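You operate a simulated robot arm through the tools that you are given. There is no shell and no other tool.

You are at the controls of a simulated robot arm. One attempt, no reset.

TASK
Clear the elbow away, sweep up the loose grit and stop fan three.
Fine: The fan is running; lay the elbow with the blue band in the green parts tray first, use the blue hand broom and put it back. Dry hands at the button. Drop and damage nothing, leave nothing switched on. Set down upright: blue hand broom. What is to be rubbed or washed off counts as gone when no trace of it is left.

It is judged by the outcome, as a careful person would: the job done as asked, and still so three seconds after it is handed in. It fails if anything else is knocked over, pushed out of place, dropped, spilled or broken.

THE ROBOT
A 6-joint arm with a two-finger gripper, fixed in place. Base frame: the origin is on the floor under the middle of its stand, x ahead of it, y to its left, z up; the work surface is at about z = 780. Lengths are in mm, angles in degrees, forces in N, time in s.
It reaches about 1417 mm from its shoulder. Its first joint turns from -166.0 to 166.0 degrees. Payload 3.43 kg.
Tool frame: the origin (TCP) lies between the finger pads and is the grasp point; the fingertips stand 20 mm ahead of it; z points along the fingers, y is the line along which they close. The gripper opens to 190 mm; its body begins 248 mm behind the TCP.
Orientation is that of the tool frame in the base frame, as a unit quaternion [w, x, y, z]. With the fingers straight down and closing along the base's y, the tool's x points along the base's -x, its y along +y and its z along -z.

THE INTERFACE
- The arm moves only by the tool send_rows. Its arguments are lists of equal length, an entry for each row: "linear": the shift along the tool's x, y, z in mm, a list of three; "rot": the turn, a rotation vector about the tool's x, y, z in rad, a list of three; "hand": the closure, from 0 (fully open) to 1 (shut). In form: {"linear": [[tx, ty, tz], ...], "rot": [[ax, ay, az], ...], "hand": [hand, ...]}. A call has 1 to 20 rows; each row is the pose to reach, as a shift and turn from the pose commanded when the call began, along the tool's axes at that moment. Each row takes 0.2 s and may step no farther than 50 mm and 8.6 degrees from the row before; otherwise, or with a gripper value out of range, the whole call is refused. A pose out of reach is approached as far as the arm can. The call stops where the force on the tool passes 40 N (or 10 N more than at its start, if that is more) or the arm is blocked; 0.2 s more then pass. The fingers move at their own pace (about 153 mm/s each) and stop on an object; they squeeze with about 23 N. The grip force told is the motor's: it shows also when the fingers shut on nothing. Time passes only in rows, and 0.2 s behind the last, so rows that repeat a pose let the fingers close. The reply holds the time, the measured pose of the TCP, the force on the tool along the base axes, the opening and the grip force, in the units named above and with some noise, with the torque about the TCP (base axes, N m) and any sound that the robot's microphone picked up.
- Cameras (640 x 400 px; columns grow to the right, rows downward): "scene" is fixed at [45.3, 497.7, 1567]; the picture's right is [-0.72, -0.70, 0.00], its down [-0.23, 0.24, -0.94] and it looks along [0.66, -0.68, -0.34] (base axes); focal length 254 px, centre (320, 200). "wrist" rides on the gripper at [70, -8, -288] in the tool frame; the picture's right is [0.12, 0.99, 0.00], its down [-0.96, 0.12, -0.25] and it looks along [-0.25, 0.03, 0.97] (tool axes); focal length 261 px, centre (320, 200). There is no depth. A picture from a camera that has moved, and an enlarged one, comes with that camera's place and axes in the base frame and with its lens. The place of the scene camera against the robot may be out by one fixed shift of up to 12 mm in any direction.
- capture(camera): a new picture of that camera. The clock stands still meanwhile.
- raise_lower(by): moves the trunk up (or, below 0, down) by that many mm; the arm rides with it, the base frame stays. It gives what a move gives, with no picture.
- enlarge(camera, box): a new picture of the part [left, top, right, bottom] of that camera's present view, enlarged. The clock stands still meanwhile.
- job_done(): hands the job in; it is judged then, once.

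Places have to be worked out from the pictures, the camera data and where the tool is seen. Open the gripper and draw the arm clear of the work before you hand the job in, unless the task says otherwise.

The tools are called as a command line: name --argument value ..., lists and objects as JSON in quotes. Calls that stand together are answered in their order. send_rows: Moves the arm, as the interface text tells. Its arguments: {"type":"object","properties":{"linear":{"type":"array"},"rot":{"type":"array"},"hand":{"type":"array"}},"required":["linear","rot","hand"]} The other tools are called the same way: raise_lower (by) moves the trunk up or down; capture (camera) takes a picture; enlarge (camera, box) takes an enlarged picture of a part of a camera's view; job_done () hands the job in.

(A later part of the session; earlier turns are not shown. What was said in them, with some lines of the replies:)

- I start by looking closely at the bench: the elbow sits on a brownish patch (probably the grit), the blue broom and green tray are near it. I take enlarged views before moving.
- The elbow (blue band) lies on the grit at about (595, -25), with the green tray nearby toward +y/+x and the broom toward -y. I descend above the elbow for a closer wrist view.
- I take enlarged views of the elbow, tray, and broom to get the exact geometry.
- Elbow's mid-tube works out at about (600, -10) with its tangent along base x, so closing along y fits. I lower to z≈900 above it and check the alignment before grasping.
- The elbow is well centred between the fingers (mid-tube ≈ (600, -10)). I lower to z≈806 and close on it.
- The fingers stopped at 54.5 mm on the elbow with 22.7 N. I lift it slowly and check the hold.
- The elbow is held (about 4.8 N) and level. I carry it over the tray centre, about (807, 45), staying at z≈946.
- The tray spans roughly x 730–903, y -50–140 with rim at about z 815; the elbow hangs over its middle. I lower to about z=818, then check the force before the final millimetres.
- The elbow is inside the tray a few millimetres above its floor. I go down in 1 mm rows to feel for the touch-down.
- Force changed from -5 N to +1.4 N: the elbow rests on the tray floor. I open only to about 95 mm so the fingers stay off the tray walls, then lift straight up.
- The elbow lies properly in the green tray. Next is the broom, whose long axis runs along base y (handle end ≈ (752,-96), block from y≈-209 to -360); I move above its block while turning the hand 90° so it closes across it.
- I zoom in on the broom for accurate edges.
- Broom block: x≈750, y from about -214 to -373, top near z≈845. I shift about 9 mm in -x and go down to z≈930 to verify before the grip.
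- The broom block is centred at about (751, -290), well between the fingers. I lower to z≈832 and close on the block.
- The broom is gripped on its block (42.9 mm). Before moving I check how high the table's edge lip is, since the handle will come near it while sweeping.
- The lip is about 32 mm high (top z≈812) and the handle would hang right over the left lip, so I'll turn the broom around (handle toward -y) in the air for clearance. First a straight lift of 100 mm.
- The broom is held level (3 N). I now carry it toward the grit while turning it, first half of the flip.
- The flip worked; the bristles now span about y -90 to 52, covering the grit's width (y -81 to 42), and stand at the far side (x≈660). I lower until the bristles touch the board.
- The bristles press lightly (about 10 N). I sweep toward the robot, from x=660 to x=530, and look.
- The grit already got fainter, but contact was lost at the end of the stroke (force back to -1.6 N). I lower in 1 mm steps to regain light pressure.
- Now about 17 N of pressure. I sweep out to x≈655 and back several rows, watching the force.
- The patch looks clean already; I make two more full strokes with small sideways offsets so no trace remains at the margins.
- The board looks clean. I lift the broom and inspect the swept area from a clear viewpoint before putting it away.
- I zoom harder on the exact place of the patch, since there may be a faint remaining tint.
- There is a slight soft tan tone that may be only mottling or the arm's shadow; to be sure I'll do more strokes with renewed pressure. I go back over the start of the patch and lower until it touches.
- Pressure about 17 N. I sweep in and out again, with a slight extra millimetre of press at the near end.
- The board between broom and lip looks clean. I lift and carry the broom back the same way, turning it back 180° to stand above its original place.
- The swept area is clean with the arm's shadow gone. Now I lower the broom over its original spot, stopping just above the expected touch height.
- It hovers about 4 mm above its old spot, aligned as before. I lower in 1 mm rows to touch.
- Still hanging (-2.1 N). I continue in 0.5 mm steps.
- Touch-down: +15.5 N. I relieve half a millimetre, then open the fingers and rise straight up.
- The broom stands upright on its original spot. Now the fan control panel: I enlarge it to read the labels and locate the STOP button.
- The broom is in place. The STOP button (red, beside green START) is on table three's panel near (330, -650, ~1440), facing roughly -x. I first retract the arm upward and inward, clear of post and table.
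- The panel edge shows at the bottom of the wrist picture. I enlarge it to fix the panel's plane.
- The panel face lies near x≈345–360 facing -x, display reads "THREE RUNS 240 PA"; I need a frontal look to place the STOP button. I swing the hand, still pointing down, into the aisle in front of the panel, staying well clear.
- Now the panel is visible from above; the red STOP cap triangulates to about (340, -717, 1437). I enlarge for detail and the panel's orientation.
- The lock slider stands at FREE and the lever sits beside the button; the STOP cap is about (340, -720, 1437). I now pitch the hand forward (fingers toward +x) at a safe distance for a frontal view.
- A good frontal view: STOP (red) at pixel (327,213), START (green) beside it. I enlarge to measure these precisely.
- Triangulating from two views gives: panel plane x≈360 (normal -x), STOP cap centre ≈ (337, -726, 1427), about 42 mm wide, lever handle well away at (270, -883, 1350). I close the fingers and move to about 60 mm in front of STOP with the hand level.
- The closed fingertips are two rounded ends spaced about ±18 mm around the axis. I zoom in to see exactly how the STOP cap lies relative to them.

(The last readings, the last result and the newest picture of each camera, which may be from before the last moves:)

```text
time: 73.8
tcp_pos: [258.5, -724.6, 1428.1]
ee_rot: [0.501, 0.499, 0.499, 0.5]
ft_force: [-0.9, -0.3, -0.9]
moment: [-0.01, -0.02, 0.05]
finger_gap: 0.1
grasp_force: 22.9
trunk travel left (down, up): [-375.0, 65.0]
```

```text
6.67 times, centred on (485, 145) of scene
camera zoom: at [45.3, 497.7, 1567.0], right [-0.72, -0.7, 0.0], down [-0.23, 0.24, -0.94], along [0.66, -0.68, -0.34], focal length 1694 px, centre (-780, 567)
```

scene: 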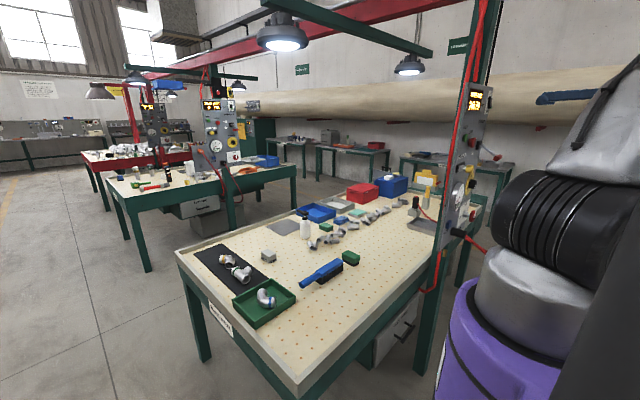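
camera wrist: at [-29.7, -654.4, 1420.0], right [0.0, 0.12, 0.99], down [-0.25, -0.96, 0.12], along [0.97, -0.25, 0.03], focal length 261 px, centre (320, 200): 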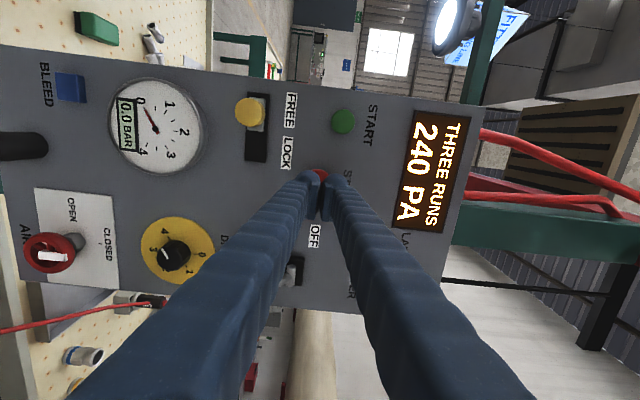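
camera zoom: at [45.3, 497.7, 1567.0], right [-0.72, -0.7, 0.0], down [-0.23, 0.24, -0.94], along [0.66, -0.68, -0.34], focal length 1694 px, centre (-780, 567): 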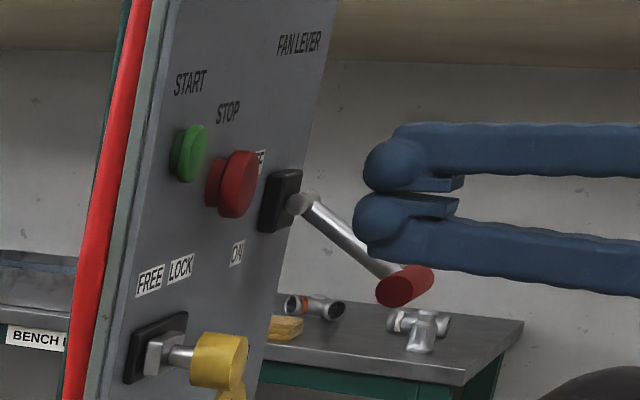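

The cap centre matches the prediction (≈(337,-726,1427)). I shift up 17 mm so the lower fingertip faces the cap's centre and advance to just short of it.

send_rows --linear '[[-1, 17, 0], [-1, 17, 15], [-1, 17, 30], [-1, 17, 42]]' --rot '[[0, 0, 0], [0, 0, 0], [0, 0, 0], [0, 0, 0]]' --hand '[1, 1, 1, 1]'

enlarge --camera "scene" --box '[455, 115, 515, 175]'

enlarge --camera "wrist" --box '[270, 90, 390, 230]'

```text
time: 74.8
tcp_pos: [302.3, -723.7, 1443.6]
ee_rot: [0.5, 0.5, 0.5, 0.499]
ft_force: [-0.2, 0.8, 0.4]
moment: [0.02, 0.04, -0.05]
finger_gap: 0.0
grasp_force: 22.5
trunk travel left (down, up): [-375.0, 65.0]
```

```text
6.67 times, centred on (485, 145) of scene
camera zoom: at [45.3, 497.7, 1567.0], right [-0.72, -0.7, 0.0], down [-0.23, 0.24, -0.94], along [0.66, -0.68, -0.34], focal length 1694 px, centre (-780, 567)
```

zoom: 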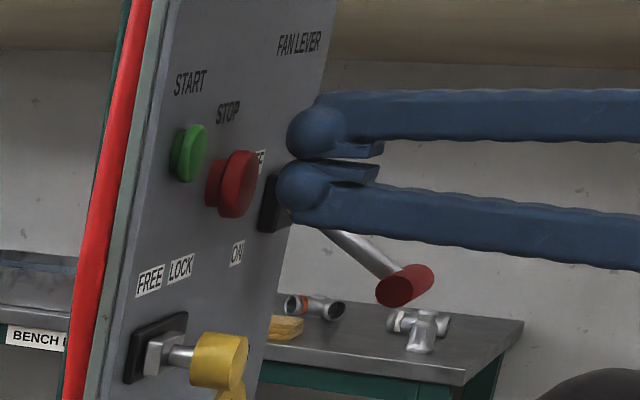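

```text
2.86 times, centred on (330, 160) of wrist
camera zoom: at [13.8, -654.5, 1436.4], right [0.0, 0.12, 0.99], down [-0.25, -0.96, 0.12], along [0.97, -0.24, 0.03], focal length 745 px, centre (291, 314)
```

zoom: 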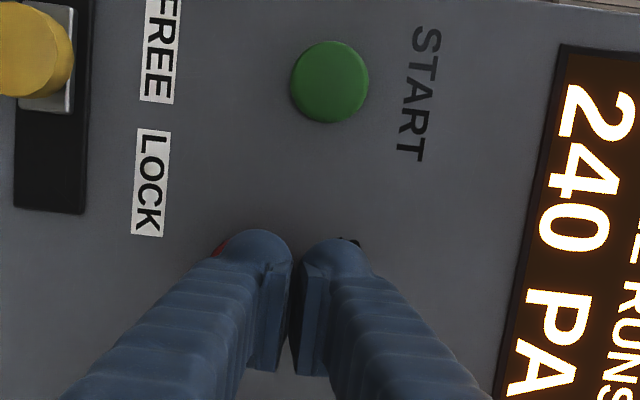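

The lower fingertip is in line with the cap, with roughly 15–23 mm to go. I advance in small rows until there is contact.

send_rows --linear '[[0, 0, 4], [0, 0, 8], [0, 0, 11], [0, 0, 13], [0, 0, 15], [0, 0, 17]]' --rot '[[0, 0, 0], [0, 0, 0], [0, 0, 0], [0, 0, 0], [0, 0, 0], [0, 0, 0]]' --hand '[1, 1, 1, 1, 1, 1]'

enlarge --camera "scene" --box '[455, 75, 515, 165]'

```text
time: 76.2
tcp_pos: [318.4, -725.1, 1444.0]
ee_rot: [0.499, 0.499, 0.501, 0.501]
ft_force: [0.0, -0.7, 0.0]
moment: [-0.05, 0.03, 0.02]
finger_gap: 0.0
grasp_force: 23.7
trunk travel left (down, up): [-375.0, 65.0]
```

```text
4.44 times, centred on (485, 120) of scene
camera zoom: at [45.3, 497.7, 1567.0], right [-0.72, -0.7, 0.0], down [-0.23, 0.24, -0.94], along [0.66, -0.68, -0.34], focal length 1130 px, centre (-413, 556)
```

zoom: 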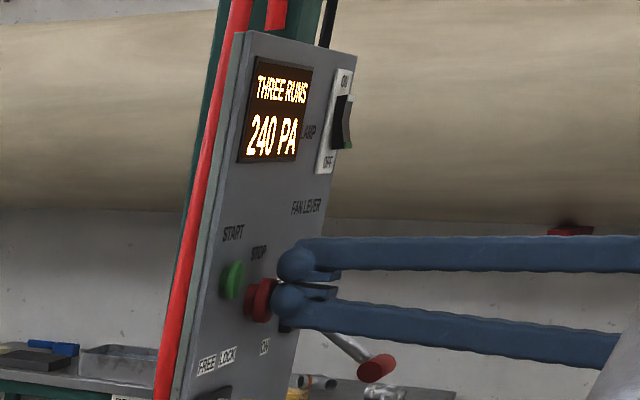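

No contact yet (tip at x≈338), the gap is small. I continue in 1 mm rows.

send_rows --linear '[[0, 0, 1], [0, 0, 2], [0, 0, 3], [0, 0, 4], [0, 0, 5], [0, 0, 6]]' --rot '[[0, 0, 0], [0, 0, 0], [0, 0, 0], [0, 0, 0], [0, 0, 0], [0, 0, 0]]' --hand '[1, 1, 1, 1, 1, 1]'

enlarge --camera "scene" --box '[455, 75, 515, 165]'

```text
time: 77.6
tcp_pos: [324.2, -724.7, 1444.9]
ee_rot: [0.5, 0.499, 0.5, 0.5]
ft_force: [-2.5, -0.8, 1.0]
moment: [0.0, 0.04, 0.03]
finger_gap: 0.0
grasp_force: 23.1
trunk travel left (down, up): [-375.0, 65.0]
heard: click
```

```text
4.44 times, centred on (485, 120) of scene
camera zoom: at [45.3, 497.7, 1567.0], right [-0.72, -0.7, 0.0], down [-0.23, 0.24, -0.94], along [0.66, -0.68, -0.34], focal length 1130 px, centre (-413, 556)
```

zoom: 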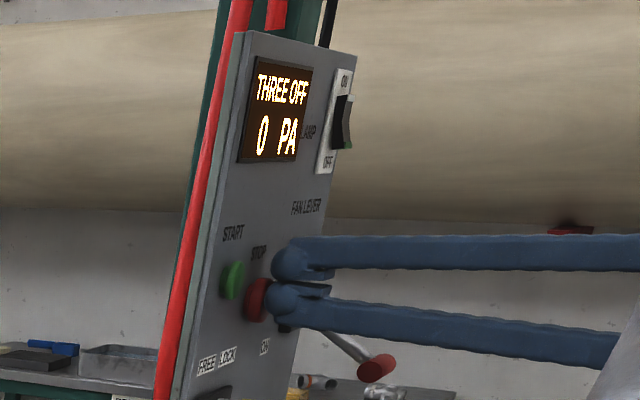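

A click, and the display now reads "THREE OFF 0 PA": fan three has stopped. I back straight off from the button.

send_rows --linear '[[0, 0, -10], [0, 0, -30], [0, 0, -65], [0, 0, -105], [0, 0, -150], [0, 0, -195]]' --rot '[[0, 0, 0], [0, 0, 0], [0, 0, 0], [0, 0, 0], [0, 0, 0], [0, 0, 0]]' --hand '[1, 1, 1, 1, 1, 1]'

capture --camera "wrist"

capture --camera "scene"

```text
time: 79.0
tcp_pos: [123.6, -727.2, 1444.9]
ee_rot: [0.5, 0.499, 0.5, 0.501]
ft_force: [0.1, 0.4, 0.4]
moment: [0.02, -0.02, -0.01]
finger_gap: 0.3
grasp_force: 22.7
trunk travel left (down, up): [-375.0, 65.0]
```

```text
taken
camera wrist: at [-164.2, -656.1, 1435.4], right [0.0, 0.12, 0.99], down [-0.25, -0.96, 0.11], along [0.97, -0.24, 0.03], focal length 261 px, centre (320, 200)
```

wrist: 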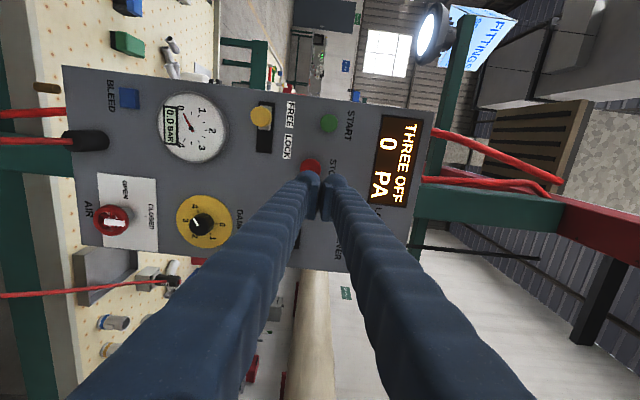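

```text
taken
```

scene: 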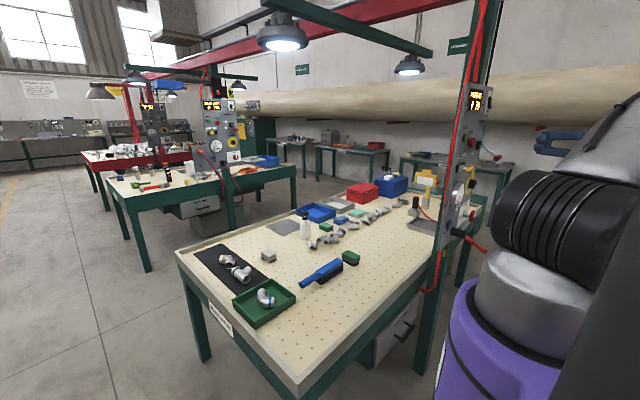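

Fan three shows "OFF, 0 PA" and the lever, slider and valves are untouched. I retrace the path back: pitch the hand down again in the aisle, then move over the table to inspect the work.

send_rows --linear '[[22, 5, 3], [44, 10, 5], [66, 15, 8], [88, 20, 10], [110, 25, 13], [132, 30, 15], [154, 35, 18], [176, 40, 20], [198, 45, 23], [220, 50, 25], [241, 55, 28]]' --rot '[[0.1428, 0, 0], [0.2856, 0, 0], [0.4284, 0, 0], [0.5712, 0, 0], [0.714, 0, 0], [0.8568, 0, 0], [0.9996, 0, 0], [1.1424, 0, 0], [1.2852, 0, 0], [1.428, 0, 0], [1.5708, 0, 0]]' --hand '[1, 1, 1, 1, 1, 1, 1, 1, 1, 1, 1]'

send_rows --linear '[[33, 27, 10], [66, 54, 20], [99, 81, 30], [132, 108, 40], [165, 135, 50], [198, 162, 60], [231, 189, 70], [264, 216, 80], [297, 243, 90], [330, 270, 100], [363, 297, 100], [396, 324, 100], [420, 345, 100]]' --rot '[[0, 0, 0], [0, 0, 0], [0, 0, 0], [0, 0, 0], [0, 0, 0], [0, 0, 0], [0, 0, 0], [0, 0, 0], [0, 0, 0], [0, 0, 0], [0, 0, 0], [0, 0, 0], [0, 0, 0]]' --hand '[1, 1, 0.5, 0, 0, 0, 0, 0, 0, 0, 0, 0, 0]'

capture --camera "wrist"

capture --camera "scene"

```text
time: 81.4
tcp_pos: [158.3, -484.3, 1497.3]
ee_rot: [-0.001, 0.707, 0.707, -0.002]
ft_force: [0.5, 0.8, -0.2]
moment: [-0.02, 0.09, 0.03]
finger_gap: 0.0
grasp_force: 23.1
trunk travel left (down, up): [-375.0, 65.0]
```

```text
time: 84.2
tcp_pos: [503.5, -64.3, 1397.5]
ee_rot: [0.0, 0.706, 0.708, 0.0]
ft_force: [0.5, 0.4, -0.4]
moment: [-0.03, 0.1, -0.02]
finger_gap: 190.0
grasp_force: 0.0
trunk travel left (down, up): [-375.0, 65.0]
```

```text
taken
camera wrist: at [495.4, 6.7, 1686.5], right [0.99, 0.12, 0.0], down [0.12, -0.96, 0.25], along [0.03, -0.25, -0.97], focal length 261 px, centre (320, 200)
```

wrist: 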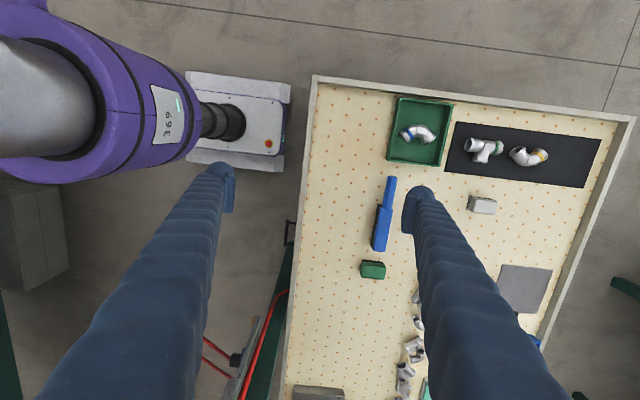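

```text
taken
```

scene: 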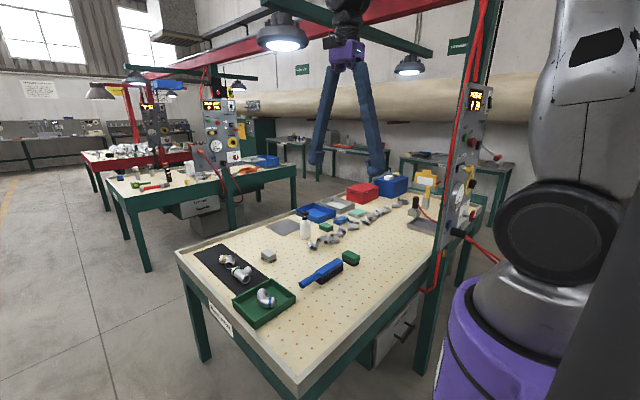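

I inspect the swept area, the tray and the broom in close-up, and the panel display once more.

enlarge --camera "wrist" --box '[308, 80, 468, 180]'

enlarge --camera "scene" --box '[275, 300, 355, 350]'

enlarge --camera "scene" --box '[180, 220, 380, 345]'

enlarge --camera "scene" --box '[440, 75, 520, 225]'

```text
4.00 times, centred on (388, 130) of wrist
camera zoom: at [495.4, 6.7, 1686.5], right [0.99, 0.12, 0.0], down [0.12, -0.96, 0.25], along [0.03, -0.25, -0.97], focal length 1043 px, centre (48, 480)
```

zoom: 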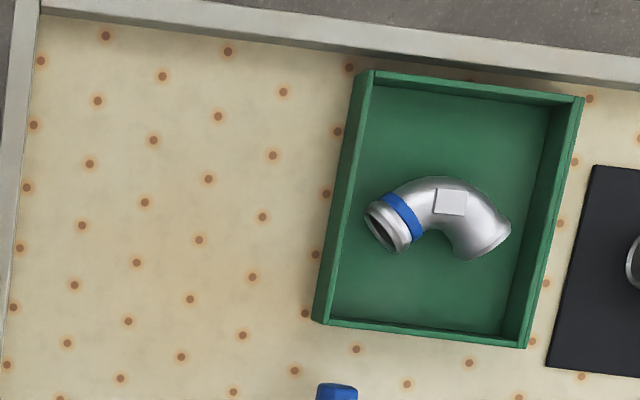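

```text
8.00 times, centred on (315, 325) of scene
camera zoom: at [45.3, 497.7, 1567.0], right [-0.72, -0.7, 0.0], down [-0.23, 0.24, -0.94], along [0.66, -0.68, -0.34], focal length 2033 px, centre (360, -800)
```

zoom: 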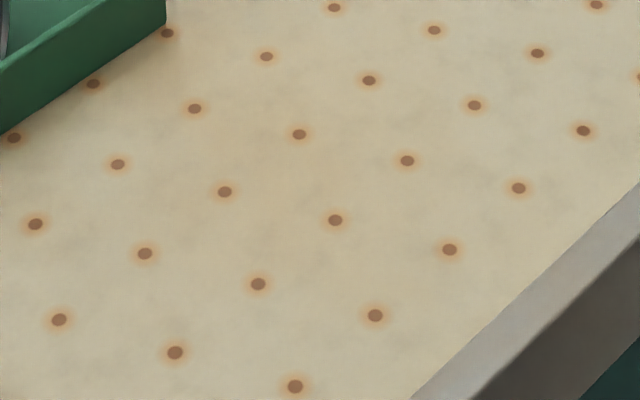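

```text
3.20 times, centred on (280, 282) of scene
camera zoom: at [45.3, 497.7, 1567.0], right [-0.72, -0.7, 0.0], down [-0.23, 0.24, -0.94], along [0.66, -0.68, -0.34], focal length 813 px, centre (448, -64)
```

zoom: 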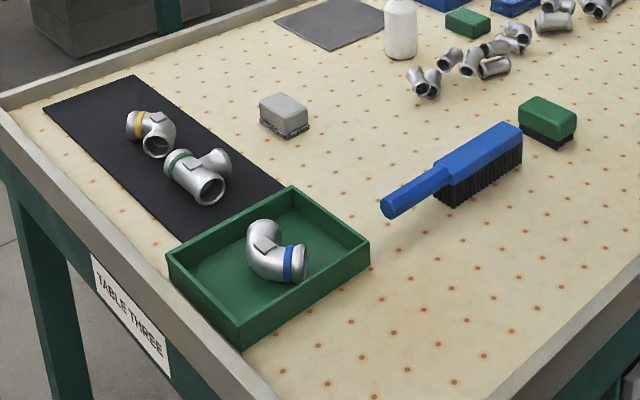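

```text
2.67 times, centred on (480, 150) of scene
camera zoom: at [45.3, 497.7, 1567.0], right [-0.72, -0.7, 0.0], down [-0.23, 0.24, -0.94], along [0.66, -0.68, -0.34], focal length 678 px, centre (-107, 333)
```

zoom: 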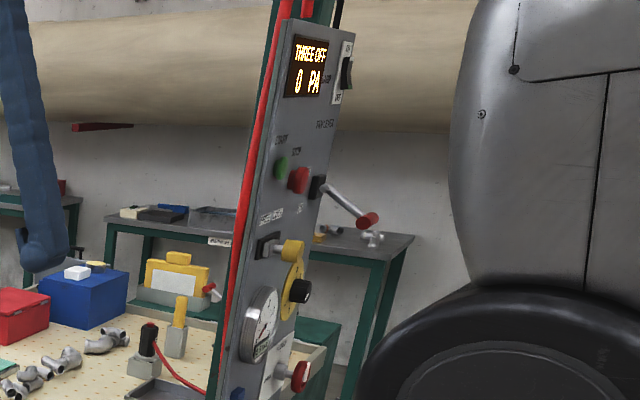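

One last close look from above at the exact spot where the grit was.

enlarge --camera "wrist" --box '[312, 110, 392, 175]'

```text
6.15 times, centred on (352, 142) of wrist
camera zoom: at [495.4, 6.7, 1686.5], right [0.99, 0.12, 0.0], down [0.12, -0.96, 0.25], along [0.03, -0.25, -0.97], focal length 1604 px, centre (123, 554)
```

zoom: 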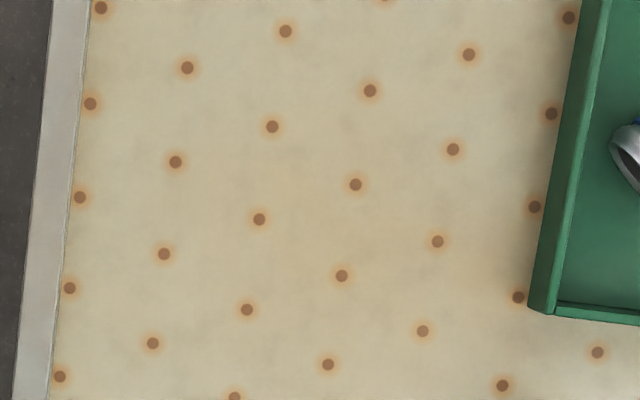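

No trace of grit is left. The elbow lies in the green tray, the broom stands upright on its spot, fan three reads OFF, and the open gripper is clear of the work, so I hand the job in.

job_done

```text
The job is handed in.
```

The job is done and handed in; no verdict came back with the hand-in.

- **Elbow:** the blue-banded elbow is lying in the green parts tray.
- **Grit:** I swept the patch with the blue hand broom until close-up views from both cameras showed no trace.
- **Broom:** it is back on its original spot, standing upright on its bristles.
- **Fan three:** I pressed STOP with the closed, dry fingers. It clicked, and the display changed from "THREE RUNS 240 PA" to "THREE OFF 0 PA".
- **Everything else:** nothing was dropped or knocked over. The lever, lock slider and air valve on the panel were not touched. The table lamps were already lit when I started, so I left them on.

The gripper is open and the arm is clear of the table.
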